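You operate a simulated robot arm through the tools that you are given. There is no shell and no other tool. Be economical: measure what you need, move in short steps, check, and stop when the job is done.

Carry out the task below with a simulated two-armed robot. There is one attempt and no reset: what you move stays moved.

Task
Unplug the coffee pot and lift its basket onto the green plate.
Fine: hold the pot steady while the basket comes out; the lower breaker is off while the plug comes out and ends on; the lid goes back.

Only the result counts: the job must be done as asked and must still hold three seconds after the hand-in. Knocking over, shifting, dropping, spilling or breaking anything else fails it. Lids that push on must go on centred and level and be pressed home; caps that screw on are set level and turned clockwise until they are tight.

Robot
Two 7-joint arms with two-finger parallel grippers on one trunk, on a base that drives. Base frame: it is fixed to the floor where the robot stands at the start and does not move with it; the origin is under the middle of the robot, x ahead of it, y to its left, z up. Lengths are in cm, angles in degrees, forces in N, time in s.
The left shoulder is at the start at [7, 13.3, 125.1], the right one opposite. With the tool pointing down near the work surface each hand reaches from about 10 to 64 cm from the robot's upright axis, wherever it stands, measured 20 degrees to its own side. Places, roughly: coffee pot key [40, 10, 90]; green plate (18x17x3 cm) [40, -20, 90]; main breaker [80, 30, 100]. Payload 1.57 kg a hand.
Tool frame (each hand has its own): the origin (TCP) lies between the finger pads and is the grasp point; the fingertips stand 3 cm ahead of it; z points along the fingers, y is the line along which they close. Largest opening 8 cm; finger width 1.7, thickness 1.2; the body of the gripper, 4 by 8.2 cm, starts 8 cm behind the TCP.
Orientation is that of the tool frame in the base frame, as a unit quaternion [x, y, z, w]. With the fingers straight down and closing along the base's y, the tool's x points along the base's -x, its y along +y and its z along -z.

Tools
- The arms move only by the tool send_rows. It takes "left_series", "right_series" or both (then of equal length, played together; a hand with none holds still); each is a list of rows, each a list of 6 numbers: the shift along the base's x, y, z in cm, then the turn, a rotation vector about the base's x, y, z in rad. In form: [[x, y, z, rx, ry, rz], ...]. A call has 1 to 10 rows; each row shifts and turns the commanded pose from where the row before left it. "left_claw" and "right_claw" are, for a hand that has rows, the finger opening in cm, from 0 to 8, set as the call begins (left out, the last holds). A row lasts 0.2 s, in which the tool goes at most 5 cm and 8.6 degrees; a call with a longer step from one row to the next is refused whole, and so is a gripper value outside its range. Where a pose cannot be reached the arm comes as near as it can. A force on the tool above 40 N (or 10 N above the force at the start of the call, whichever is more), or a blocked arm, ends the call early, and 0.2 s more pass. Each finger travels about 15.3 cm/s and halts on what it meets, pressing with about 43 N; the grip force reading is that of the motor and also rises with nothing between the fingers. The clock runs only during rows and for 0.2 s after the last one: add rows that do not move to give the fingers time. It gives the time, the measured TCP pose, the force on the tool (base axes), the opening and the grip force at its end, in the units of the frame above (readings bear some noise), with the torque about the TCP (base axes, N m) and any sound that the robot's microphone picked up.
- Cameras (640 x 400 px; columns grow to the right, rows downward): "scene" is now at [13.63, 1.47, 148.05]; the picture's right is [0.19, -0.98, -0.00], its down [-0.55, -0.11, -0.83] and it looks along [0.81, 0.16, -0.56] (base axes); focal length 214 px, centre (320, 200). "left" rides on the left gripper at [7.2, 0.7, -12.2] in its tool frame; the picture's right is [-0.09, 1.00, 0.00], its down [-0.84, -0.08, -0.54] and it looks along [-0.54, -0.05, 0.84] (tool axes); focal length 238 px, centre (320, 200). "right" rides on the right gripper at [7.2, -0.7, -12.2] in its tool frame; the picture's right is [0.09, 1.00, 0.00], its down [-0.84, 0.08, -0.54] and it looks along [-0.54, 0.05, 0.84] (tool axes); focal length 238 px, centre (320, 200). There is no depth. A picture from a camera that has moved, and an enlarged one, comes with that camera's place and axes in the base frame and with its lens.
- grab_frame(camera): a new picture of that camera. It takes no simulated time.
- lift_body(by): slides the trunk up (or, below 0, down) by that many cm; the arms and the scene camera ride with it, the base frame stays. It gives what a move gives, with no picture.
- base_move(legs): drives the robot by 1 to 6 legs, each [ahead, left, turn to the left] in cm, cm and degrees, along the robot's own axes; the way and the turn of a leg run together, so that a leg with both is an arc; at most 150 cm and 180 degrees a leg. The arms and the cameras ride along, it lands a little off, and it stops where it bumps. It gives what a move gives.
- aim_head(pan, tilt): turns the head with the scene camera to pan (to the left, within 86 degrees either way) and tilt (down, from -29 to 69), counted from straight ahead of the robot. It gives what a move gives.
- close_up(camera, box): a new picture of the part [left, top, right, bottom] of that camera's present view, enlarged. It takes no simulated time.
- sign_off(): hands the job in; it is judged then, once.

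Go step by step. Nothing tells you exact positions but the pictures and the camera data: compare them with the known pose of the tool, close in by small moves and look again before you grip or let go. The budget is 120 turns and 100 pictures, counting those below and the enlarged ones. Unless the task says otherwise, let go and move clear before handing in, and close with one line.

The tools are called after "Emit:" as a command line: name --argument value ..., lists and objects as JSON in quotes. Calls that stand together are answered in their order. send_rows: Moves the arms, as the interface text tells. Its arguments: {"type":"object","properties":{"left_series":{"type":"array","items":{"type":"array","items":{"type":"number"}}},"left_claw":{"type":"number"},"right_series":{"type":"array","items":{"type":"array","items":{"type":"number"}}},"right_claw":{"type":"number"}},"required":[]} The other tools are called the same way: lift_body (by) slides the trunk up or down; base_move (legs) drives the base; aim_head (pan, tilt) turns the head that bears the scene camera; grab_frame (camera) takes a picture; close_up (camera, box) takes an enlarged picture of a part of a camera's view; sign_off () hands the job in.

At the start:

```text
t: 0.0
left_tcp_pos: [34.61, 28.14, 129.95]
left_orientation: [0.0, 1.0, 0.001, -0.001]
left_ft_force: [-0.3, 0.7, 0.5]
left_torque: [-0.02, -0.01, -0.01]
left_gripper_width: 7.98
left_gripper_force: 0.1
right_tcp_pos: [32.26, -7.03, 136.21]
right_orientation: [0.0, 1.0, 0.0, 0.0]
right_ft_force: [-1.3, 0.3, 0.3]
right_torque: [0.01, 0.02, -0.02]
right_gripper_width: 7.99
right_gripper_force: 0.0
trunk travel left (down, up): [-82.5, 11.5]
robot x, y, heading: [-0.27, -0.35, 0.1]
head pan, tilt: [11.0, 34.1]
```

scene: 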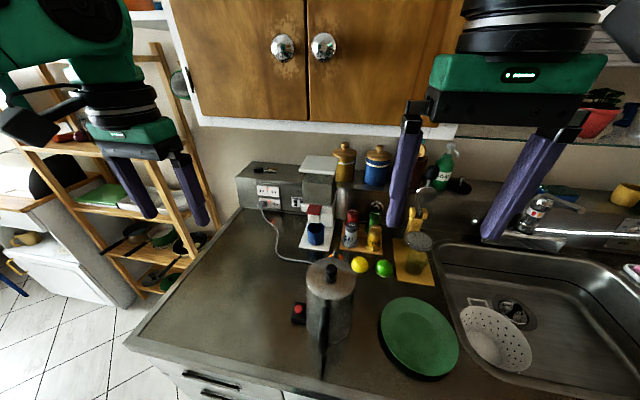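
right: 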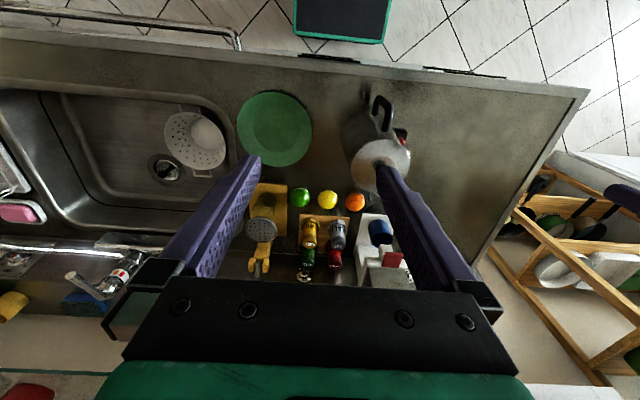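
left: 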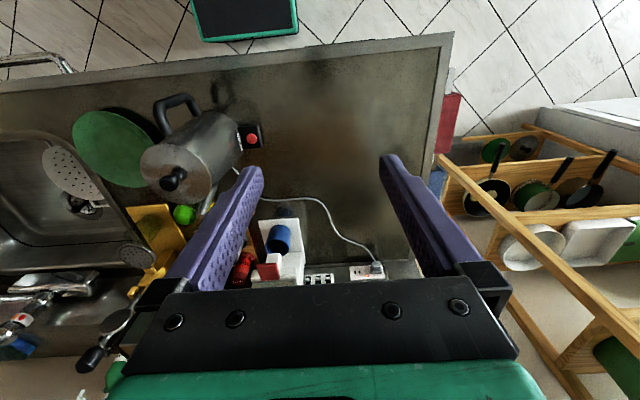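

I see the coffee pot near the counter's front, with a cord running to an outlet box at the back and breakers near it. I'll enlarge these first.

Emit:
close_up --camera "scene" --box '[220, 140, 380, 240]'

Emit:
close_up --camera "scene" --box '[240, 220, 480, 390]'

Emit:
close_up --camera "left" --box '[130, 80, 400, 300]'

```text
4.00 times, centred on (300, 190) of scene
camera zoom: at [13.63, 1.47, 148.05], right [0.19, -0.98, 0.0], down [-0.55, -0.11, -0.83], along [0.81, 0.16, -0.56], focal length 858 px, centre (400, 240)
```

zoom: 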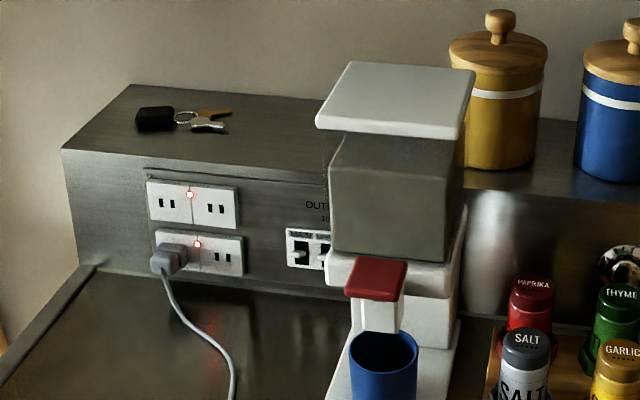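

```text
2.35 times, centred on (360, 305) of scene
camera zoom: at [13.63, 1.47, 148.05], right [0.19, -0.98, 0.0], down [-0.55, -0.11, -0.83], along [0.81, 0.16, -0.56], focal length 505 px, centre (226, -47)
```

zoom: 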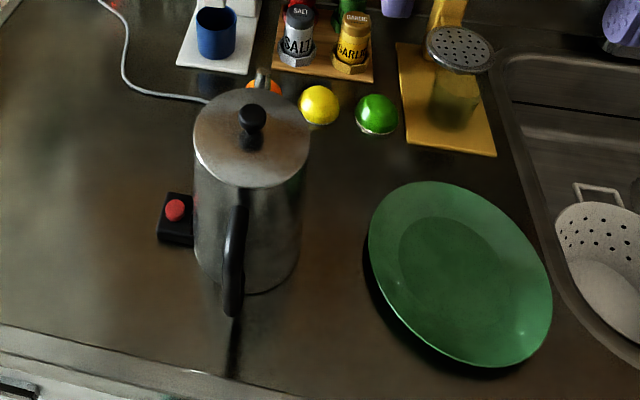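

```text
1.82 times, centred on (265, 190) of left
camera zoom: at [27.45, 28.77, 142.06], right [0.09, 1.0, 0.0], down [0.84, -0.08, 0.54], along [0.54, -0.05, -0.84], focal length 433 px, centre (420, 218)
```

zoom: 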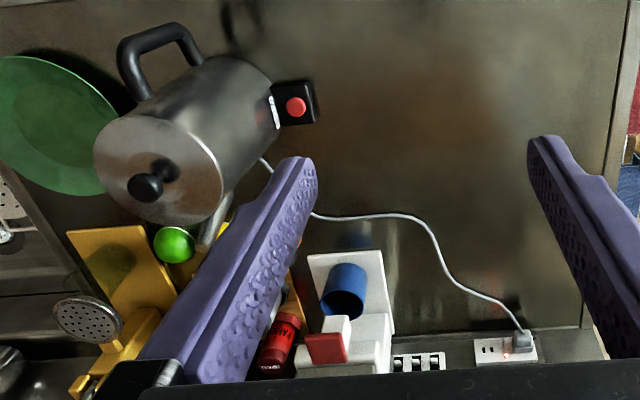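

The plug sits in the lower outlet's left socket, with the breakers to its right, partly hidden by the espresso machine. I'll shift the base left to get a better view and reach.

Emit:
base_move --legs '[[0, 27, 0]]'

Emit:
aim_head --pan -5 --tilt 34

Emit:
grab_frame --camera "scene"

Emit:
close_up --camera "scene" --box '[250, 130, 410, 230]'

```text
t: 1.9
left_tcp_pos: [34.61, 54.82, 130.03]
left_orientation: [0.0, 1.0, 0.001, 0.0]
left_ft_force: [-0.6, -0.3, -0.7]
left_torque: [0.03, 0.01, -0.01]
left_gripper_width: 8.0
left_gripper_force: 0.1
right_tcp_pos: [32.18, 19.77, 136.12]
right_orientation: [0.0, 1.0, 0.001, -0.001]
right_ft_force: [0.7, -0.3, 0.0]
right_torque: [-0.02, 0.0, 0.02]
right_gripper_width: 7.99
right_gripper_force: 0.0
trunk travel left (down, up): [-82.5, 11.5]
robot x, y, heading: [-0.12, 26.6, -0.2]
head pan, tilt: [11.0, 34.1]
```

```text
t: 2.7
left_tcp_pos: [34.64, 55.05, 129.98]
left_orientation: [-0.001, 1.0, 0.0, 0.0]
left_ft_force: [-0.4, 0.4, -0.6]
left_torque: [0.0, -0.03, -0.02]
left_gripper_width: 8.02
left_gripper_force: 0.1
right_tcp_pos: [32.15, 20.08, 136.14]
right_orientation: [0.0, 1.0, 0.0, 0.0]
right_ft_force: [-0.1, 0.0, 0.0]
right_torque: [0.01, -0.01, 0.0]
right_gripper_width: 8.01
right_gripper_force: 0.1
trunk travel left (down, up): [-82.5, 11.5]
robot x, y, heading: [0.09, 27.14, 0.1]
head pan, tilt: [-5.0, 34.0]
```

```text
93 pictures are left
camera scene: at [13.74, 26.11, 148.06], right [-0.09, -1.0, 0.0], down [-0.56, 0.05, -0.83], along [0.83, -0.07, -0.56], focal length 214 px, centre (320, 200)
```

scene: 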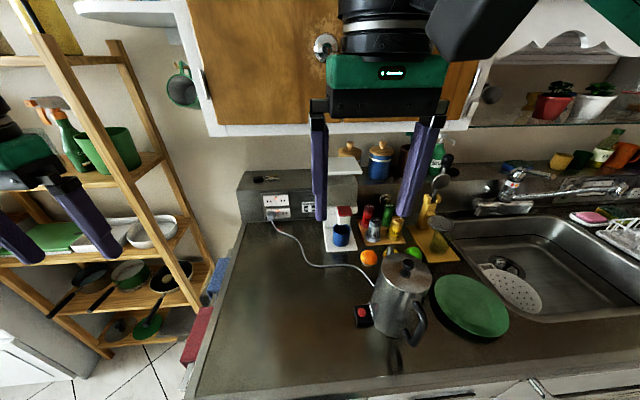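

```text
4.00 times, centred on (330, 180) of scene
camera zoom: at [13.74, 26.11, 148.06], right [-0.09, -1.0, 0.0], down [-0.56, 0.05, -0.83], along [0.83, -0.07, -0.56], focal length 858 px, centre (280, 280)
```

zoom: 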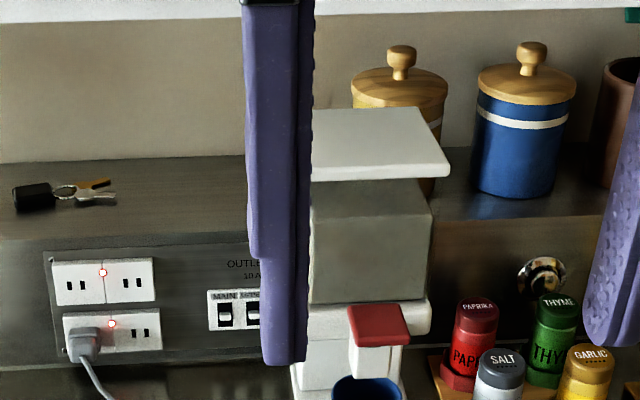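

The breakers are labelled MAIN, UPPER and probably LOWER, left to right. I'll move the right hand aside to see them all.

Emit:
send_rows --right_series '[[0, -4.5, 0, 0, 0, 0], [0, -4.5, 0, 0, 0, 0], [0, -4.5, 0, 0, 0, 0], [0, -4.5, 0, 0, 0, 0], [0, -2, 0, 0, 0, 0], [0, 0, 0, 0, 0, 0]]'

Emit:
close_up --camera "scene" --box '[250, 170, 346, 230]'

```text
t: 4.1
left_tcp_pos: [34.53, 55.17, 130.04]
left_orientation: [-0.001, 1.0, 0.0, 0.0]
left_ft_force: [-0.3, 0.5, 0.6]
left_torque: [-0.01, 0.02, 0.01]
left_gripper_width: 8.03
left_gripper_force: 0.0
right_tcp_pos: [34.04, 1.65, 134.56]
right_orientation: [0.001, 1.0, 0.0, 0.002]
right_ft_force: [0.1, 0.6, -0.1]
right_torque: [-0.01, -0.03, -0.03]
right_gripper_width: 8.02
right_gripper_force: 0.0
right hand out of reach, approached as far as the arm can: row 4, 5
trunk travel left (down, up): [-82.5, 11.5]
robot x, y, heading: [-0.16, 26.89, -0.0]
head pan, tilt: [-5.0, 34.0]
```

```text
6.67 times, centred on (298, 200) of scene
camera zoom: at [13.66, 26.13, 148.07], right [-0.09, -1.0, 0.0], down [-0.56, 0.05, -0.83], along [0.83, -0.07, -0.56], focal length 1430 px, centre (467, 200)
```

zoom: 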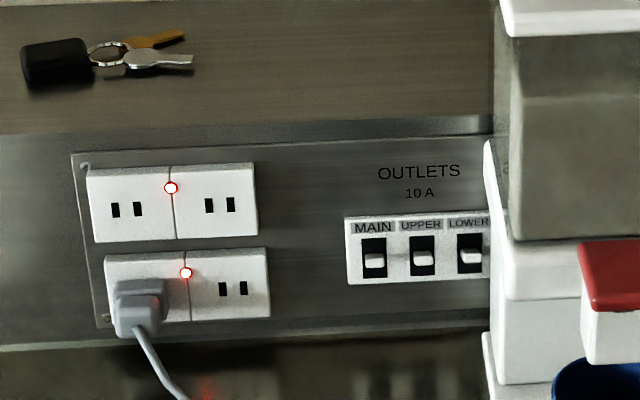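

LOWER is the third, rightmost lever, at about (83, 20, 97), and the plug is at about (82, 40, 96). I'll drive forward a little, lower the trunk some, and start rolling the left wrist so its camera will look from above.

Emit:
base_move --legs '[[4, 0, 0]]'

Emit:
send_rows --left_series '[[0, -1, 0, 0, 0, -0.148], [0, -1, 0, 0, 0, -0.148], [0, -1, 0, 0, 0, -0.148], [0, -1, 0, 0, 0, -0.148], [0, -1, 0, 0, 0, -0.148], [0, -1, 0, 0, 0, -0.148], [0, -1, 0, 0, 0, -0.148], [0, -1, 0, 0, 0, -0.148], [0, -1, 0, 0, 0, -0.148], [0, -1, 0, 0, 0, -0.148]]'

```text
t: 5.0
left_tcp_pos: [37.69, 55.06, 130.29]
left_orientation: [0.0, 1.0, 0.0, 0.004]
left_ft_force: [-1.9, 0.5, 0.6]
left_torque: [0.02, -0.08, 0.01]
left_gripper_width: 8.01
left_gripper_force: 0.1
right_tcp_pos: [37.16, 1.6, 134.95]
right_orientation: [0.0, 1.0, 0.0, 0.004]
right_ft_force: [-0.3, -0.3, -1.4]
right_torque: [0.01, -0.12, 0.0]
right_gripper_width: 8.01
right_gripper_force: 0.1
trunk travel left (down, up): [-82.5, 11.5]
robot x, y, heading: [4.11, 27.07, 0.0]
head pan, tilt: [-5.0, 34.0]
```

```text
t: 7.2
left_tcp_pos: [38.73, 44.91, 129.94]
left_orientation: [0.675, 0.738, -0.001, 0.001]
left_ft_force: [-0.4, 0.6, -0.3]
left_torque: [-0.03, -0.01, 0.0]
left_gripper_width: 7.98
left_gripper_force: 0.0
right_tcp_pos: [38.13, 1.42, 134.67]
right_orientation: [0.0, 1.0, -0.001, 0.001]
right_ft_force: [0.3, -0.1, -0.4]
right_torque: [0.0, -0.01, -0.04]
right_gripper_width: 8.0
right_gripper_force: 0.1
trunk travel left (down, up): [-82.5, 11.5]
robot x, y, heading: [3.97, 27.4, -0.2]
head pan, tilt: [-5.0, 34.0]
```

The wrist rolls freely. Continuing to a half turn.

Emit:
send_rows --left_series '[[0, 0, 0, 0, 0, -0.148], [0, 0, 0, 0, 0, -0.148], [0, 0, 0, 0, 0, -0.148], [0, 0, 0, 0, 0, -0.148], [0, 0, 0, 0, 0, -0.148], [0, 0, 0, 0, 0, -0.148], [0, 0, 0, 0, 0, -0.148], [0, 0, 0, 0, 0, -0.148], [0, 0, 0, 0, 0, -0.148], [0, 0, 0, 0, 0, -0.148]]' --left_claw 0

Emit:
lift_body --by -12

```text
t: 9.4
left_tcp_pos: [38.62, 45.06, 129.98]
left_orientation: [0.996, 0.089, 0.0, -0.001]
left_ft_force: [0.0, 0.2, -0.6]
left_torque: [-0.02, 0.01, -0.01]
left_gripper_width: 0.0
left_gripper_force: 21.6
right_tcp_pos: [37.97, 1.51, 134.72]
right_orientation: [0.001, 1.0, 0.0, 0.0]
right_ft_force: [0.2, 0.1, 0.4]
right_torque: [0.01, -0.01, 0.0]
right_gripper_width: 7.99
right_gripper_force: 0.0
trunk travel left (down, up): [-82.5, 11.5]
robot x, y, heading: [3.95, 27.39, -0.1]
head pan, tilt: [-5.0, 34.0]
```

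```text
t: 10.9
left_tcp_pos: [38.69, 45.05, 117.98]
left_orientation: [0.996, 0.091, -0.001, -0.001]
left_ft_force: [0.1, -0.4, -0.1]
left_torque: [0.03, 0.03, 0.02]
left_gripper_width: 0.01
left_gripper_force: 21.9
right_tcp_pos: [38.09, 1.54, 122.56]
right_orientation: [0.001, 1.0, 0.0, 0.001]
right_ft_force: [-0.4, 0.2, -0.2]
right_torque: [-0.03, 0.03, -0.02]
right_gripper_width: 8.0
right_gripper_force: 0.0
trunk travel left (down, up): [-70.5, 23.5]
robot x, y, heading: [3.78, 26.85, 0.3]
head pan, tilt: [-5.0, 34.0]
```

Now I'll yaw the left tool about 24° to the right, pitch it forward, and advance toward the breaker.

Emit:
send_rows --left_series '[[2, -1.5, 0, 0, 0, -0.148], [2, -1.5, 0, 0, 0, -0.148], [2, -1.5, 0, 0, 0, -0.148], [2, -1.5, 0, 0, 0, -0.148], [3, -1.5, -1, -0.06, -0.13, 0], [3, -1.5, -1, -0.06, -0.13, 0], [3, -1.5, -1, -0.06, -0.13, 0], [3, -1.5, -1, -0.06, -0.13, 0], [3, -1.5, -1, -0.06, -0.13, 0], [3, -1.5, -1, -0.06, -0.13, 0]]'

Emit:
grab_frame --camera "left"

Emit:
grab_frame --camera "scene"

```text
t: 13.1
left_tcp_pos: [64.89, 30.18, 112.0]
left_orientation: [0.89, -0.186, 0.405, 0.095]
left_ft_force: [-0.5, -0.3, -0.9]
left_torque: [0.01, -0.03, -0.06]
left_gripper_width: 0.0
left_gripper_force: 21.0
right_tcp_pos: [38.38, 1.5, 122.62]
right_orientation: [0.0, 1.0, 0.0, -0.001]
right_ft_force: [0.6, -0.3, 0.0]
right_torque: [0.02, 0.03, -0.05]
right_gripper_width: 7.99
right_gripper_force: 0.1
trunk travel left (down, up): [-70.5, 23.5]
robot x, y, heading: [3.89, 27.25, -0.1]
head pan, tilt: [-5.0, 34.0]
```

```text
90 pictures are left
camera left: at [60.53, 31.64, 125.28], right [-0.46, -0.89, -0.05], down [-0.84, 0.46, -0.28], along [0.27, -0.09, -0.96], focal length 238 px, centre (320, 200)
```

left: 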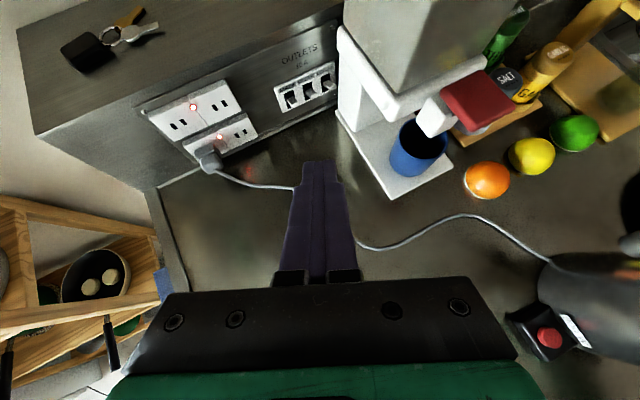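

```text
89 pictures are left
camera scene: at [17.93, 26.03, 136.04], right [-0.09, -1.0, 0.0], down [-0.56, 0.05, -0.83], along [0.82, -0.07, -0.56], focal length 214 px, centre (320, 200)
```

scene: 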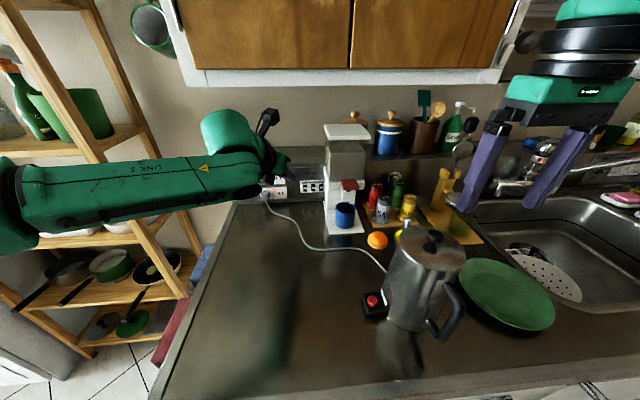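

Good view of the levers from the left camera; enlarging it.

Emit:
close_up --camera "left" --box '[240, 40, 368, 120]'

```text
5.00 times, centred on (304, 80) of left
camera zoom: at [60.53, 31.64, 125.28], right [-0.46, -0.89, -0.05], down [-0.84, 0.46, -0.28], along [0.27, -0.09, -0.96], focal length 1192 px, centre (400, 800)
```

zoom: 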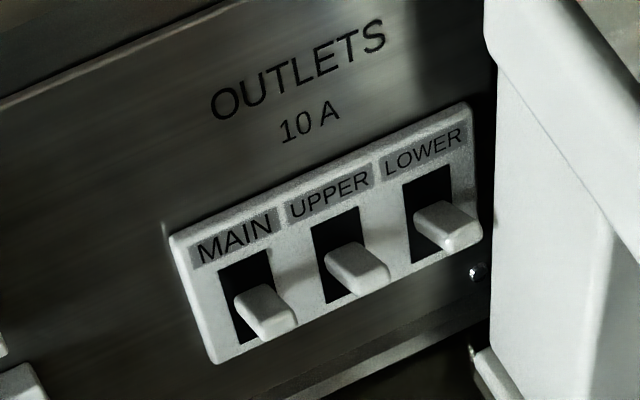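

LOWER is nearest the espresso machine, with its left flank at y≈19.7, so I'll approach at about 40° yaw and 30° pitch to stay clear of both the machine and UPPER.

Emit:
send_rows --left_series '[[2.5, -1.2, -1.5, 0, 0, -0.13], [2.5, -1.2, -1.5, 0, 0, -0.13], [2.5, -1.2, -1.5, -0.061, -0.073, 0], [2.5, -1.2, -1.5, -0.061, -0.073, 0], [2.4, -1.2, -1.5, 0, 0, 0], [0, 0, 0, 0, 0, 0]]'

Emit:
grab_frame --camera "left"

Emit:
close_up --camera "scene" --box '[250, 140, 378, 220]'

```text
t: 14.5
left_tcp_pos: [69.54, 29.63, 105.19]
left_orientation: [0.818, -0.285, 0.469, 0.175]
left_ft_force: [-0.2, 0.3, 0.1]
left_torque: [0.01, -0.01, -0.02]
left_gripper_width: 0.02
left_gripper_force: 21.3
left hand out of reach, approached as far as the arm can: row 1, 2, 3, 4, 5
right_tcp_pos: [38.11, 1.53, 122.55]
right_orientation: [0.0, 1.0, 0.0, 0.001]
right_ft_force: [-0.1, -0.2, 0.6]
right_torque: [-0.03, -0.05, -0.03]
right_gripper_width: 8.02
right_gripper_force: 0.1
trunk travel left (down, up): [-70.5, 23.5]
robot x, y, heading: [3.91, 27.04, -0.2]
head pan, tilt: [-5.0, 34.0]
```

```text
87 pictures are left
camera left: at [63.86, 33.82, 117.47], right [-0.66, -0.75, -0.06], down [-0.65, 0.61, -0.46], along [0.38, -0.26, -0.89], focal length 238 px, centre (320, 200)
```

left: 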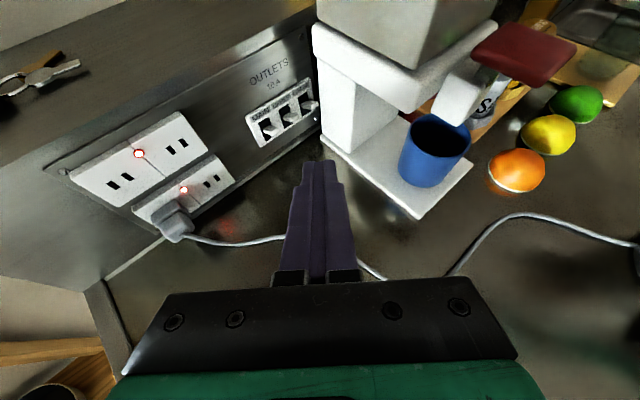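

```text
5.00 times, centred on (314, 180) of scene
camera zoom: at [17.69, 25.98, 136.06], right [-0.09, -1.0, 0.0], down [-0.56, 0.05, -0.83], along [0.83, -0.07, -0.56], focal length 1072 px, centre (350, 300)
```

zoom: 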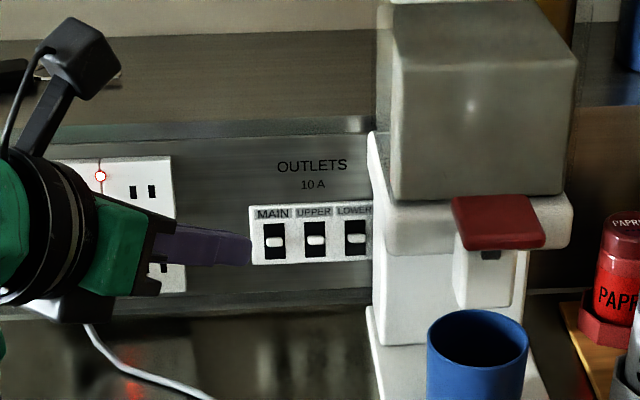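

The left arm is about 11 cm short. I'll check how much room there is between the base and the counter.

Emit:
grab_frame --camera "right"

```text
85 pictures are left
camera right: at [31.01, 0.84, 134.71], right [-0.09, 1.0, 0.0], down [0.84, 0.08, 0.54], along [0.54, 0.05, -0.84], focal length 238 px, centre (320, 200)
```

right: 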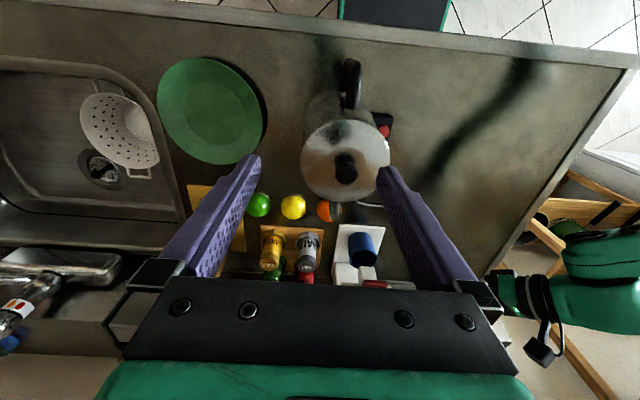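

The base is nearly against the counter, so the reach isn't there from the front. I'll retract the left hand and move the robot to the counter's free left end, facing right, where both plug and breaker are close.

Emit:
send_rows --left_series '[[-4, 2, 2, 0, 0, 0], [-4, 2, 2, 0, 0, 0.148], [-3.5, 1, 2, 0, 0, 0.148], [-3.5, 1, 2, 0, 0, 0.148], [-3.5, 1, 1, 0, 0, 0.148], [-3.5, 1, 1, 0, 0, 0.148], [-3.5, 1, 1, 0, 0, 0.148], [-3.5, 1, 1, 0, 0, 0.148], [-3.5, 1, 1, 0, 0, 0.148], [-3, 1, 1, 0, 0, 0.148]]'

Emit:
aim_head --pan 70 --tilt 45

Emit:
grab_frame --camera "scene"

```text
t: 16.7
left_tcp_pos: [51.34, 37.49, 116.97]
left_orientation: [0.865, -0.035, 0.499, 0.032]
left_ft_force: [-0.1, 0.7, 0.5]
left_torque: [-0.01, 0.03, -0.02]
left_gripper_width: 0.0
left_gripper_force: 21.4
left hand out of reach, approached as far as the arm can: row 5, 6, 7, 8, 9, 10
right_tcp_pos: [38.19, 1.44, 122.64]
right_orientation: [0.0, 1.0, 0.0, 0.001]
right_ft_force: [-0.4, 1.2, 0.2]
right_torque: [0.02, -0.01, 0.01]
right_gripper_width: 7.97
right_gripper_force: 0.0
trunk travel left (down, up): [-70.5, 23.5]
robot x, y, heading: [3.91, 27.0, -0.1]
head pan, tilt: [-5.0, 34.0]
```

```text
t: 18.1
left_tcp_pos: [51.27, 37.5, 116.9]
left_orientation: [0.865, -0.034, 0.499, 0.032]
left_ft_force: [-0.9, -0.8, 0.2]
left_torque: [-0.02, 0.03, -0.01]
left_gripper_width: 0.0
left_gripper_force: 22.2
right_tcp_pos: [38.22, 1.56, 122.61]
right_orientation: [0.0, 1.0, 0.001, 0.0]
right_ft_force: [0.0, 0.3, -0.2]
right_torque: [0.0, -0.01, 0.01]
right_gripper_width: 8.0
right_gripper_force: 0.1
trunk travel left (down, up): [-70.5, 23.5]
robot x, y, heading: [3.63, 27.4, 0.1]
head pan, tilt: [70.0, 45.0]
```

```text
84 pictures are left
camera scene: at [11.68, 34.43, 134.43], right [0.94, -0.34, 0.0], down [-0.24, -0.66, -0.71], along [0.24, 0.66, -0.71], focal length 214 px, centre (320, 200)
```

scene: 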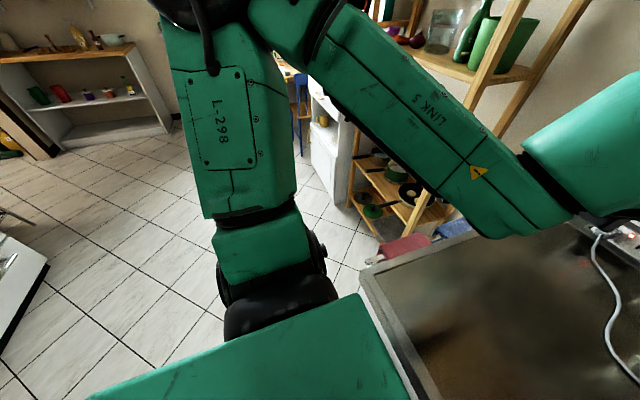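

The floor to the left is clear as far as I can see, apart from two mitts hanging at the counter's end. I'll back off, go left and turn to face right.

Emit:
base_move --legs '[[-9, 0, 0], [0, 57, 0], [0, 0, -90]]'

Emit:
aim_head --pan 25 --tilt 45

Emit:
grab_frame --camera "scene"

```text
t: 26.0
left_tcp_pos: [3.79, 35.94, 117.05]
left_orientation: [-0.573, 0.649, -0.322, -0.383]
left_ft_force: [0.2, -0.8, -0.3]
left_torque: [0.04, 0.05, -0.03]
left_gripper_width: 0.0
left_gripper_force: 21.2
right_tcp_pos: [-31.53, 50.69, 122.58]
right_orientation: [0.722, 0.692, 0.0, 0.0]
right_ft_force: [-0.6, 0.1, 0.1]
right_torque: [0.0, 0.03, 0.01]
right_gripper_width: 8.02
right_gripper_force: 0.1
trunk travel left (down, up): [-70.5, 23.5]
robot x, y, heading: [-4.66, 83.8, -93.0]
head pan, tilt: [70.0, 45.0]
```

```text
t: 27.1
left_tcp_pos: [3.7, 35.88, 116.99]
left_orientation: [-0.572, 0.649, -0.323, -0.384]
left_ft_force: [1.1, -0.1, -0.2]
left_torque: [0.0, 0.01, -0.01]
left_gripper_width: 0.0
left_gripper_force: 22.2
right_tcp_pos: [-31.53, 50.73, 122.55]
right_orientation: [0.723, 0.691, 0.0, 0.001]
right_ft_force: [0.1, 1.1, -0.4]
right_torque: [-0.02, 0.02, -0.02]
right_gripper_width: 8.02
right_gripper_force: 0.0
trunk travel left (down, up): [-70.5, 23.5]
robot x, y, heading: [-4.6, 83.49, -92.6]
head pan, tilt: [25.0, 45.0]
```

```text
83 pictures are left
camera scene: at [-1.71, 70.94, 134.43], right [-0.92, -0.38, 0.0], down [-0.27, 0.65, -0.71], along [0.27, -0.65, -0.71], focal length 214 px, centre (320, 200)
```

scene: 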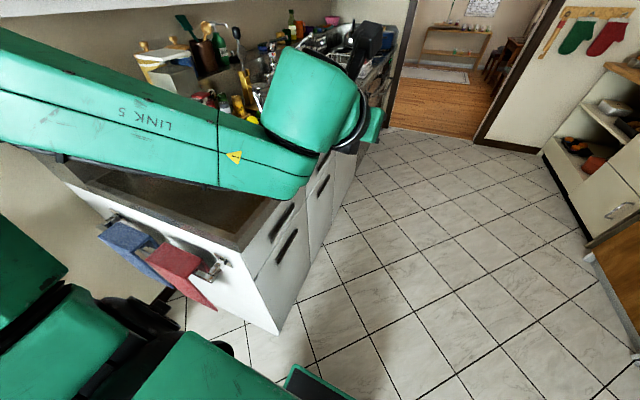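

Clear. Moving sideways along the counter's end, at a safe distance from the hanging towels.

Emit:
base_move --legs '[[0, 0, 2.6], [0, 36, 0]]'

Emit:
grab_frame --camera "scene"

Emit:
grab_frame --camera "left"

```text
t: 29.8
left_tcp_pos: [40.55, 36.09, 116.98]
left_orientation: [-0.585, 0.638, -0.33, -0.376]
left_ft_force: [-0.7, -0.2, -0.7]
left_torque: [0.01, 0.0, 0.02]
left_gripper_width: 0.0
left_gripper_force: 21.2
right_tcp_pos: [4.74, 49.51, 122.66]
right_orientation: [0.708, 0.706, 0.0, 0.001]
right_ft_force: [0.0, -0.5, -0.1]
right_torque: [0.02, -0.02, 0.03]
right_gripper_width: 7.99
right_gripper_force: 0.0
trunk travel left (down, up): [-70.5, 23.5]
robot x, y, heading: [30.44, 83.06, -90.1]
head pan, tilt: [25.0, 45.0]
```

```text
82 pictures are left
camera scene: at [33.58, 70.97, 134.43], right [-0.91, -0.42, 0.0], down [-0.3, 0.64, -0.71], along [0.3, -0.64, -0.71], focal length 214 px, centre (320, 200)
```

scene: 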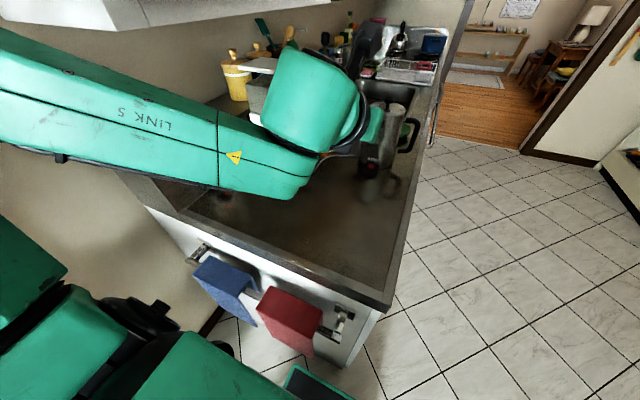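

```text
81 pictures are left
camera left: at [40.78, 43.24, 129.19], right [-0.99, 0.14, -0.06], down [0.15, 0.88, -0.46], along [-0.01, -0.46, -0.89], focal length 238 px, centre (320, 200)
```

left: 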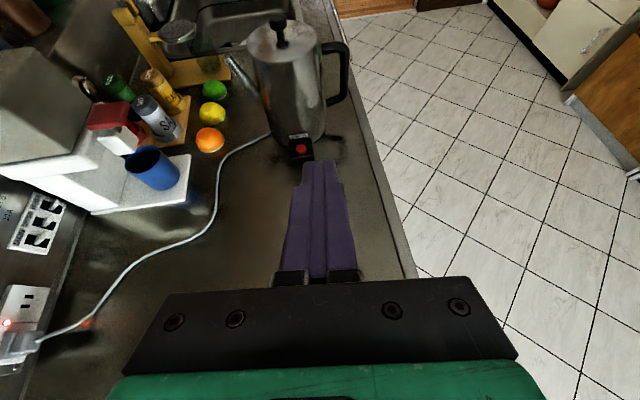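

Now in reach. Yawing the left tool back to −40° and moving to a staging point in front of the LOWER breaker.

Emit:
send_rows --left_series '[[3.8, -0.9, 0, 0, 0, 0.14], [3.8, -0.9, 0, 0, 0, 0.14], [3.8, -0.9, -1, 0, 0, 0.14], [3.8, -0.9, -1, 0, 0, 0.14], [3.8, -0.9, -1.5, 0, 0, 0.14], [3.8, -0.9, -1.5, 0, 0, 0.14], [3.8, -0.9, -2, 0, 0, 0.14], [3.8, -0.9, -2, 0, 0, 0], [3.8, -0.9, -2, 0, 0, 0]]'

Emit:
grab_frame --camera "left"

Emit:
grab_frame --camera "scene"

```text
t: 31.8
left_tcp_pos: [75.14, 27.97, 105.64]
left_orientation: [0.816, -0.286, 0.47, 0.176]
left_ft_force: [-0.6, 1.1, 0.4]
left_torque: [0.03, 0.01, -0.05]
left_gripper_width: 0.0
left_gripper_force: 21.0
right_tcp_pos: [4.98, 49.46, 122.64]
right_orientation: [0.709, 0.705, 0.0, -0.001]
right_ft_force: [-0.8, 0.5, 0.1]
right_torque: [0.02, 0.01, 0.03]
right_gripper_width: 7.99
right_gripper_force: 0.1
trunk travel left (down, up): [-70.5, 23.5]
robot x, y, heading: [30.2, 83.56, -90.3]
head pan, tilt: [25.0, 45.0]
```

```text
80 pictures are left
camera left: at [69.49, 32.12, 117.99], right [-0.67, -0.74, -0.06], down [-0.64, 0.62, -0.46], along [0.38, -0.27, -0.89], focal length 238 px, centre (320, 200)
```

left: 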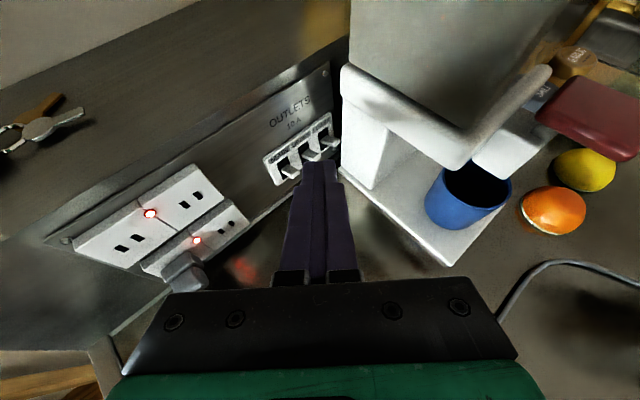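

```text
79 pictures are left
camera scene: at [33.91, 70.91, 134.42], right [-0.91, -0.42, 0.0], down [-0.3, 0.64, -0.71], along [0.29, -0.64, -0.71], focal length 214 px, centre (320, 200)
```

scene: 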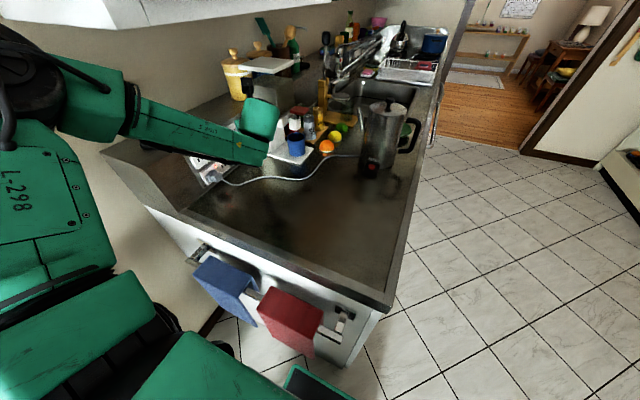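

Emit:
close_up --camera "left" --box '[256, 90, 384, 170]'

```text
5.00 times, centred on (320, 130) of left
camera zoom: at [69.49, 32.12, 117.99], right [-0.67, -0.74, -0.06], down [-0.64, 0.62, -0.46], along [0.38, -0.27, -0.89], focal length 1192 px, centre (320, 550)
```

zoom: 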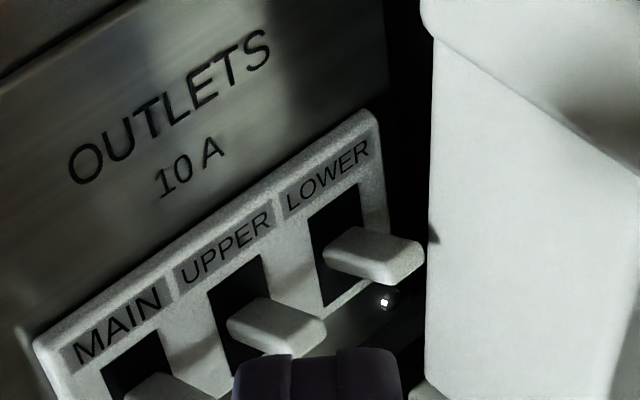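

The lever tip is at about (82.5, 19.8, 97). I'll bring the closed fingertips just above it.

Emit:
send_rows --left_series '[[2.0, -2.2, -1.5, 0, 0, 0], [1.8, -2.0, -1.6, 0, 0, 0], [1.46, -1.67, -1.5, 0, 0, 0], [0, 0, 0, 0, 0, 0]]'

Emit:
close_up --camera "left" --box '[224, 90, 384, 190]'

```text
t: 32.8
left_tcp_pos: [80.09, 22.0, 101.31]
left_orientation: [0.816, -0.287, 0.469, 0.177]
left_ft_force: [0.4, 0.5, -0.3]
left_torque: [-0.05, 0.01, -0.01]
left_gripper_width: 0.01
left_gripper_force: 21.6
right_tcp_pos: [4.76, 49.59, 122.72]
right_orientation: [0.709, 0.705, -0.001, 0.0]
right_ft_force: [-0.3, -0.8, 0.5]
right_torque: [-0.02, -0.01, -0.01]
right_gripper_width: 8.0
right_gripper_force: 0.1
trunk travel left (down, up): [-70.5, 23.5]
robot x, y, heading: [30.27, 83.68, -90.2]
head pan, tilt: [25.0, 45.0]
```

```text
4.00 times, centred on (304, 140) of left
camera zoom: at [74.47, 26.23, 113.57], right [-0.67, -0.74, -0.06], down [-0.64, 0.62, -0.46], along [0.38, -0.27, -0.89], focal length 953 px, centre (384, 440)
```

zoom: 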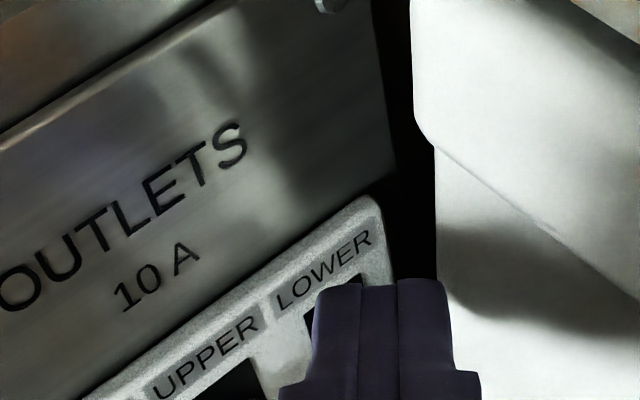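

Aligned above LOWER. Pressing down in small steps.

Emit:
send_rows --left_series '[[0.2, 0.1, -0.6, 0, 0, 0], [0, 0, -0.6, 0, 0, 0], [0, 0, -0.6, 0, 0, 0], [0, 0, -0.6, 0, 0, 0]]'

Emit:
grab_frame --camera "left"

```text
t: 33.8
left_tcp_pos: [80.0, 22.49, 99.35]
left_orientation: [0.815, -0.287, 0.471, 0.178]
left_ft_force: [-5.9, 3.8, 7.7]
left_torque: [0.0, -0.12, -0.07]
left_gripper_width: 0.03
left_gripper_force: 21.2
right_tcp_pos: [4.45, 49.73, 122.72]
right_orientation: [0.709, 0.705, 0.001, 0.003]
right_ft_force: [-0.9, 0.3, -0.4]
right_torque: [-0.01, 0.0, 0.01]
right_gripper_width: 8.01
right_gripper_force: 0.0
trunk travel left (down, up): [-70.5, 23.5]
robot x, y, heading: [30.6, 83.78, -90.3]
head pan, tilt: [25.0, 45.0]
```

```text
76 pictures are left
camera left: at [74.25, 26.71, 111.57], right [-0.67, -0.74, -0.06], down [-0.64, 0.61, -0.46], along [0.38, -0.27, -0.89], focal length 238 px, centre (320, 200)
```

left: 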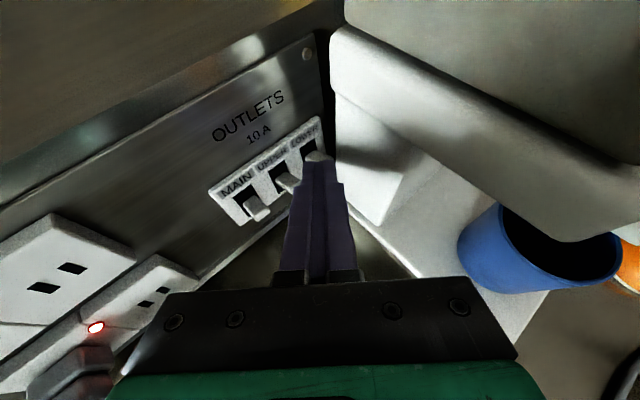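

Emit:
send_rows --left_series '[[0, 0, -0.5, 0, 0, 0], [0, 0, -0.5, 0, 0, 0], [0, 0, -0.5, 0, 0, 0]]'

Emit:
close_up --camera "left" --box '[32, 100, 352, 300]'

```text
t: 34.6
left_tcp_pos: [79.47, 22.87, 98.06]
left_orientation: [0.815, -0.288, 0.47, 0.179]
left_ft_force: [-19.8, 14.1, 11.9]
left_torque: [-0.05, -0.18, 0.13]
left_gripper_width: 0.0
left_gripper_force: 20.9
right_tcp_pos: [4.05, 50.04, 122.6]
right_orientation: [0.709, 0.705, 0.001, 0.005]
right_ft_force: [-0.4, -1.3, 0.7]
right_torque: [-0.01, 0.0, -0.03]
right_gripper_width: 7.99
right_gripper_force: 0.1
trunk travel left (down, up): [-70.5, 23.5]
robot x, y, heading: [30.21, 83.94, -90.4]
head pan, tilt: [25.0, 45.0]
```

```text
2.00 times, centred on (192, 200) of left
camera zoom: at [73.85, 27.0, 110.27], right [-0.67, -0.74, -0.06], down [-0.64, 0.62, -0.46], along [0.38, -0.27, -0.88], focal length 477 px, centre (576, 200)
```

zoom: 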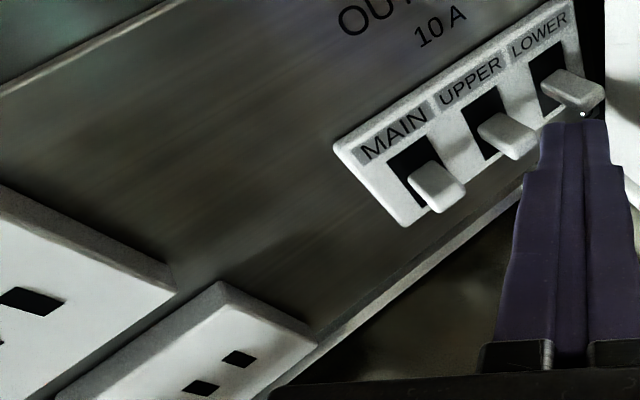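

The fingertips slipped below the lever's front without switching it. I'll back off, flatten the pitch and come in deeper.

Emit:
send_rows --left_series '[[-2, 1.7, 0.8, 0, 0, 0], [-1, 0.8, 1.5, 0, 0, 0], [0, 0, 2, -0.084, -0.1, 0], [0, 0, 0.5, -0.084, -0.1, 0], [0, 0, 0, 0, 0, 0]]'

Emit:
grab_frame --camera "left"

```text
t: 35.8
left_tcp_pos: [77.17, 24.82, 102.41]
left_orientation: [0.748, -0.263, 0.57, 0.215]
left_ft_force: [-0.3, 0.1, 0.2]
left_torque: [-0.03, 0.01, 0.0]
left_gripper_width: 0.0
left_gripper_force: 21.5
right_tcp_pos: [4.73, 49.58, 122.62]
right_orientation: [0.709, 0.705, 0.0, 0.002]
right_ft_force: [-0.1, 0.1, -0.6]
right_torque: [0.02, -0.01, -0.02]
right_gripper_width: 7.99
right_gripper_force: 0.1
trunk travel left (down, up): [-70.5, 23.5]
robot x, y, heading: [30.51, 83.4, -90.2]
head pan, tilt: [25.0, 45.0]
```

```text
74 pictures are left
camera left: at [69.21, 30.87, 112.34], right [-0.65, -0.75, -0.07], down [-0.53, 0.52, -0.67], along [0.54, -0.4, -0.74], focal length 238 px, centre (320, 200)
```

left: 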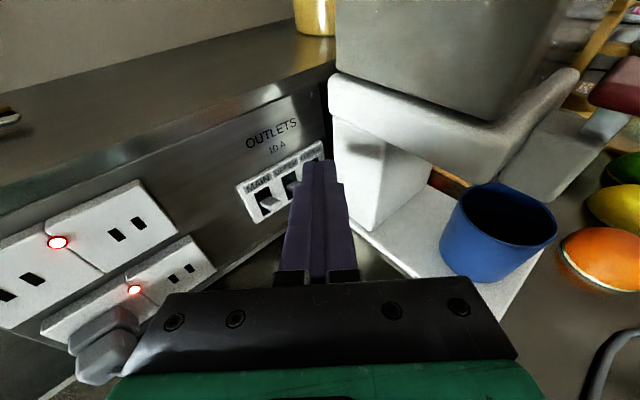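

Emit:
send_rows --left_series '[[2, -1.4, -0.6, 0, 0, 0], [2.0, -1.4, -1.2, 0, 0, 0], [0, 0, 0, 0, 0, 0]]'

Emit:
close_up --camera "left" --box '[192, 90, 384, 210]'

```text
t: 36.6
left_tcp_pos: [81.17, 22.03, 100.43]
left_orientation: [0.748, -0.263, 0.57, 0.215]
left_ft_force: [-0.1, -0.3, 0.4]
left_torque: [-0.01, 0.02, 0.0]
left_gripper_width: 0.01
left_gripper_force: 21.7
right_tcp_pos: [4.72, 49.53, 122.65]
right_orientation: [0.709, 0.705, -0.001, 0.001]
right_ft_force: [-0.4, 0.0, 1.1]
right_torque: [0.01, -0.01, -0.01]
right_gripper_width: 8.02
right_gripper_force: 0.1
trunk travel left (down, up): [-70.5, 23.5]
robot x, y, heading: [30.09, 83.67, -90.3]
head pan, tilt: [25.0, 45.0]
```

```text
3.33 times, centred on (288, 150) of left
camera zoom: at [73.24, 28.09, 110.46], right [-0.66, -0.75, -0.07], down [-0.53, 0.52, -0.67], along [0.54, -0.4, -0.74], focal length 794 px, centre (427, 367)
```

zoom: 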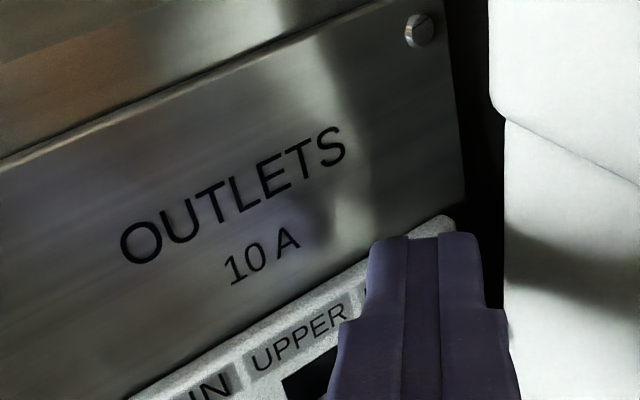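

No contact yet and the tip sits over LOWER. Pressing down.

Emit:
send_rows --left_series '[[0.2, 0, -0.6, 0, 0, 0], [0.1, 0, -0.6, 0, 0, 0], [0, 0, -0.6, 0, 0, 0], [0, 0, -0.6, 0, 0, 0], [0, 0, -0.5, 0, 0, 0]]'

Emit:
grab_frame --camera "left"

```text
t: 37.8
left_tcp_pos: [81.26, 22.05, 98.33]
left_orientation: [0.745, -0.262, 0.573, 0.218]
left_ft_force: [-3.3, -2.7, 18.4]
left_torque: [-0.21, -0.44, -0.17]
left_gripper_width: 0.0
left_gripper_force: 21.7
right_tcp_pos: [4.38, 49.85, 122.67]
right_orientation: [0.709, 0.705, -0.001, 0.003]
right_ft_force: [0.2, 0.1, -0.1]
right_torque: [0.04, 0.0, -0.02]
right_gripper_width: 7.98
right_gripper_force: 0.0
trunk travel left (down, up): [-70.5, 23.5]
robot x, y, heading: [30.21, 83.52, -90.3]
head pan, tilt: [25.0, 45.0]
```

```text
72 pictures are left
camera left: at [73.26, 28.23, 108.2], right [-0.66, -0.75, -0.07], down [-0.52, 0.51, -0.68], along [0.54, -0.41, -0.73], focal length 238 px, centre (320, 200)
```

left: 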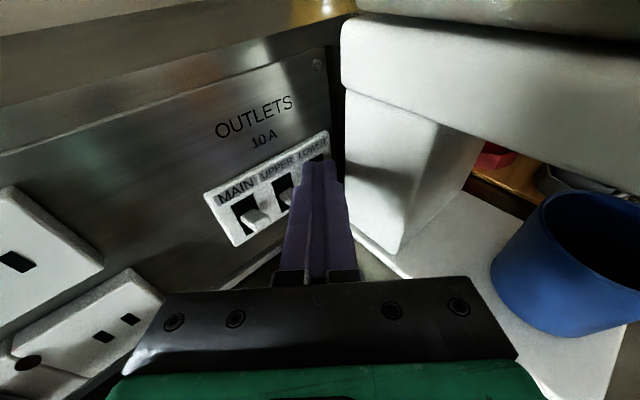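

The lower outlet's light looks dark now. Lifting off to confirm.

Emit:
send_rows --left_series '[[-0.3, 0, 1.5, 0, 0, 0], [-1.5, 1.2, 1.5, 0, 0, 0], [-2, 1.6, 1, 0, 0, 0], [-2, 2, 1, 0, 0, 0], [-2, 2, 1, 0, 0, 0], [0, 0, 0, 0, 0, 0]]'

Emit:
grab_frame --camera "left"

Emit:
close_up --camera "left" --box '[40, 110, 360, 310]'

```text
t: 39.2
left_tcp_pos: [73.71, 28.63, 103.27]
left_orientation: [0.748, -0.262, 0.57, 0.214]
left_ft_force: [0.2, -0.4, 0.2]
left_torque: [0.01, -0.02, -0.04]
left_gripper_width: 0.01
left_gripper_force: 21.4
right_tcp_pos: [4.77, 49.56, 122.66]
right_orientation: [0.709, 0.705, 0.0, 0.0]
right_ft_force: [0.2, 0.4, 0.2]
right_torque: [0.03, 0.04, 0.0]
right_gripper_width: 7.99
right_gripper_force: 0.0
trunk travel left (down, up): [-70.5, 23.5]
robot x, y, heading: [30.8, 83.78, -90.2]
head pan, tilt: [25.0, 45.0]
```

```text
71 pictures are left
camera left: at [65.91, 34.69, 113.45], right [-0.66, -0.75, -0.07], down [-0.53, 0.52, -0.67], along [0.54, -0.4, -0.74], focal length 238 px, centre (320, 200)
```

left: 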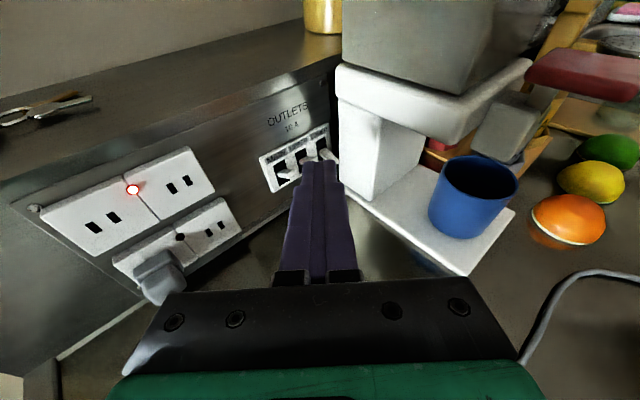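

```text
2.00 times, centred on (200, 210) of left
camera zoom: at [65.91, 34.69, 113.45], right [-0.66, -0.75, -0.07], down [-0.53, 0.52, -0.67], along [0.54, -0.4, -0.74], focal length 477 px, centre (560, 180)
```

zoom: 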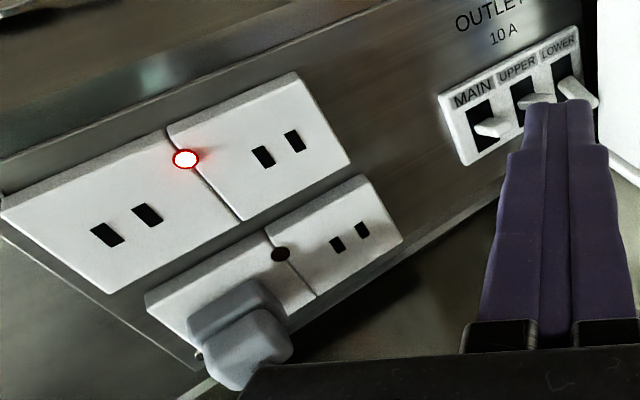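

LOWER is off and its light is dark, while the upper one is still lit. Next I'll square the tool toward the plug at about (80, 39, 98), with the gripper open.

Emit:
send_rows --left_series '[[-0.5, 2, 0, 0, 0, 0.14], [-0.5, 2, 0, 0, 0, 0.14], [-0.5, 2, 0, 0, 0, 0.14], [-0.5, 2, 0, 0, 0, 0.14], [0, 2, 0, 0, 0, 0.14], [0, 0.7, 0, 0, 0.1, 0], [0, 0, 0, 0, 0.1, 0], [0, 0, 0, 0, 0, 0]]' --left_claw 7

Emit:
grab_frame --camera "left"

Emit:
grab_frame --camera "scene"

```text
t: 41.0
left_tcp_pos: [71.74, 39.47, 103.54]
left_orientation: [0.85, 0.01, 0.526, 0.005]
left_ft_force: [0.4, 0.1, -0.6]
left_torque: [0.01, 0.02, -0.02]
left_gripper_width: 7.01
left_gripper_force: 0.1
right_tcp_pos: [4.68, 49.5, 122.65]
right_orientation: [0.709, 0.705, 0.0, 0.0]
right_ft_force: [0.0, 0.9, 0.2]
right_torque: [-0.03, 0.0, 0.0]
right_gripper_width: 7.99
right_gripper_force: 0.1
trunk travel left (down, up): [-70.5, 23.5]
robot x, y, heading: [29.88, 83.6, -90.4]
head pan, tilt: [25.0, 45.0]
```

```text
69 pictures are left
camera left: at [64.03, 38.97, 115.36], right [-0.03, -1.0, -0.06], down [-0.86, 0.06, -0.51], along [0.51, 0.04, -0.86], focal length 238 px, centre (320, 200)
```

left: 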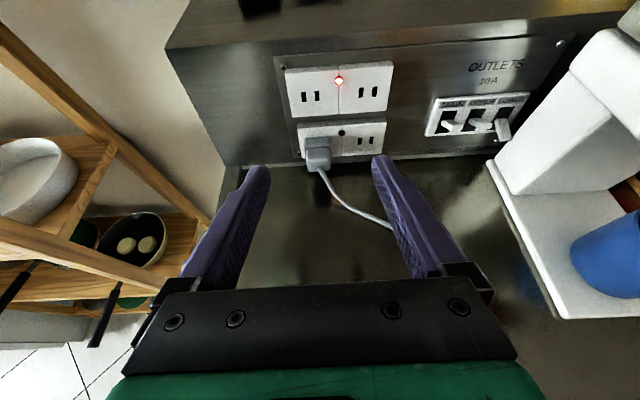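

```text
68 pictures are left
camera scene: at [33.69, 70.91, 134.42], right [-0.91, -0.42, 0.0], down [-0.3, 0.64, -0.71], along [0.3, -0.64, -0.71], focal length 214 px, centre (320, 200)
```

scene: 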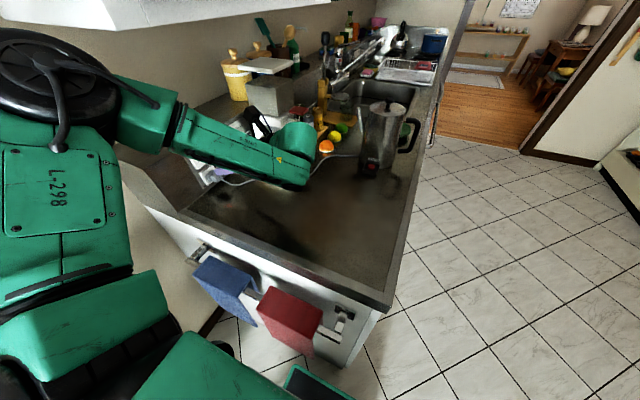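

Well lined up. Advancing most of the way, then a check.

Emit:
send_rows --left_series '[[2, 0.1, -1.6, 0, 0, 0], [2, 0.1, -1.6, 0, 0, 0], [2, 0, -1.6, 0, 0, 0], [0, 0, 0, 0, 0, 0]]'

Emit:
grab_frame --camera "left"

```text
t: 42.0
left_tcp_pos: [77.87, 39.76, 98.58]
left_orientation: [0.85, 0.011, 0.527, 0.004]
left_ft_force: [0.2, -0.4, -0.2]
left_torque: [-0.02, -0.05, 0.01]
left_gripper_width: 7.0
left_gripper_force: 0.0
right_tcp_pos: [4.78, 49.57, 122.58]
right_orientation: [0.709, 0.705, 0.0, 0.001]
right_ft_force: [-0.1, -0.1, -0.6]
right_torque: [0.01, 0.02, 0.02]
right_gripper_width: 7.98
right_gripper_force: 0.1
trunk travel left (down, up): [-70.5, 23.5]
robot x, y, heading: [30.05, 83.39, -90.1]
head pan, tilt: [25.0, 45.0]
```

```text
67 pictures are left
camera left: at [70.22, 39.31, 110.45], right [-0.03, -1.0, -0.06], down [-0.86, 0.06, -0.51], along [0.51, 0.04, -0.86], focal length 238 px, centre (320, 200)
```

left: 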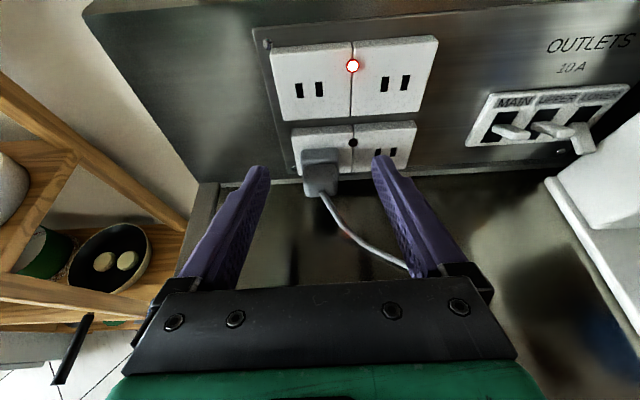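

Emit:
send_rows --left_series '[[1.2, 0, -0.7, 0, 0, 0], [1.2, 0, -0.7, 0, 0, 0], [0, 0, 0, 0, 0, 0]]'

Emit:
close_up --camera "left" --box '[192, 90, 448, 250]'

```text
t: 42.8
left_tcp_pos: [80.29, 39.67, 97.28]
left_orientation: [0.85, 0.01, 0.526, 0.005]
left_ft_force: [0.2, 0.1, -0.4]
left_torque: [0.02, 0.0, -0.02]
left_gripper_width: 6.99
left_gripper_force: 0.0
right_tcp_pos: [4.68, 49.6, 122.56]
right_orientation: [0.709, 0.705, 0.0, 0.0]
right_ft_force: [-0.1, 0.9, -0.4]
right_torque: [0.0, 0.02, 0.02]
right_gripper_width: 7.98
right_gripper_force: 0.1
trunk travel left (down, up): [-70.5, 23.5]
robot x, y, heading: [30.71, 83.34, -90.0]
head pan, tilt: [25.0, 45.0]
```

```text
2.50 times, centred on (320, 170) of left
camera zoom: at [72.52, 39.27, 109.08], right [-0.03, -1.0, -0.06], down [-0.86, 0.06, -0.51], along [0.51, 0.04, -0.86], focal length 596 px, centre (320, 275)
```

zoom: 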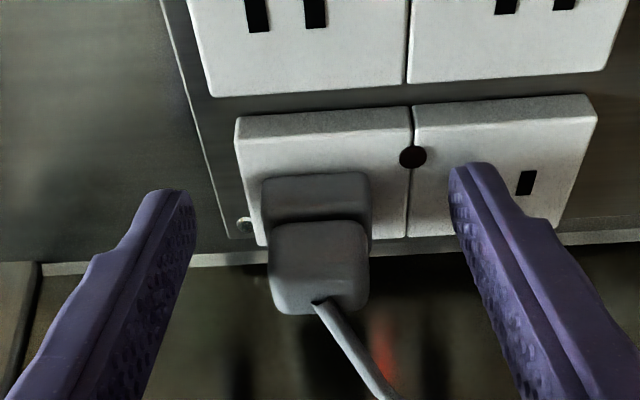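

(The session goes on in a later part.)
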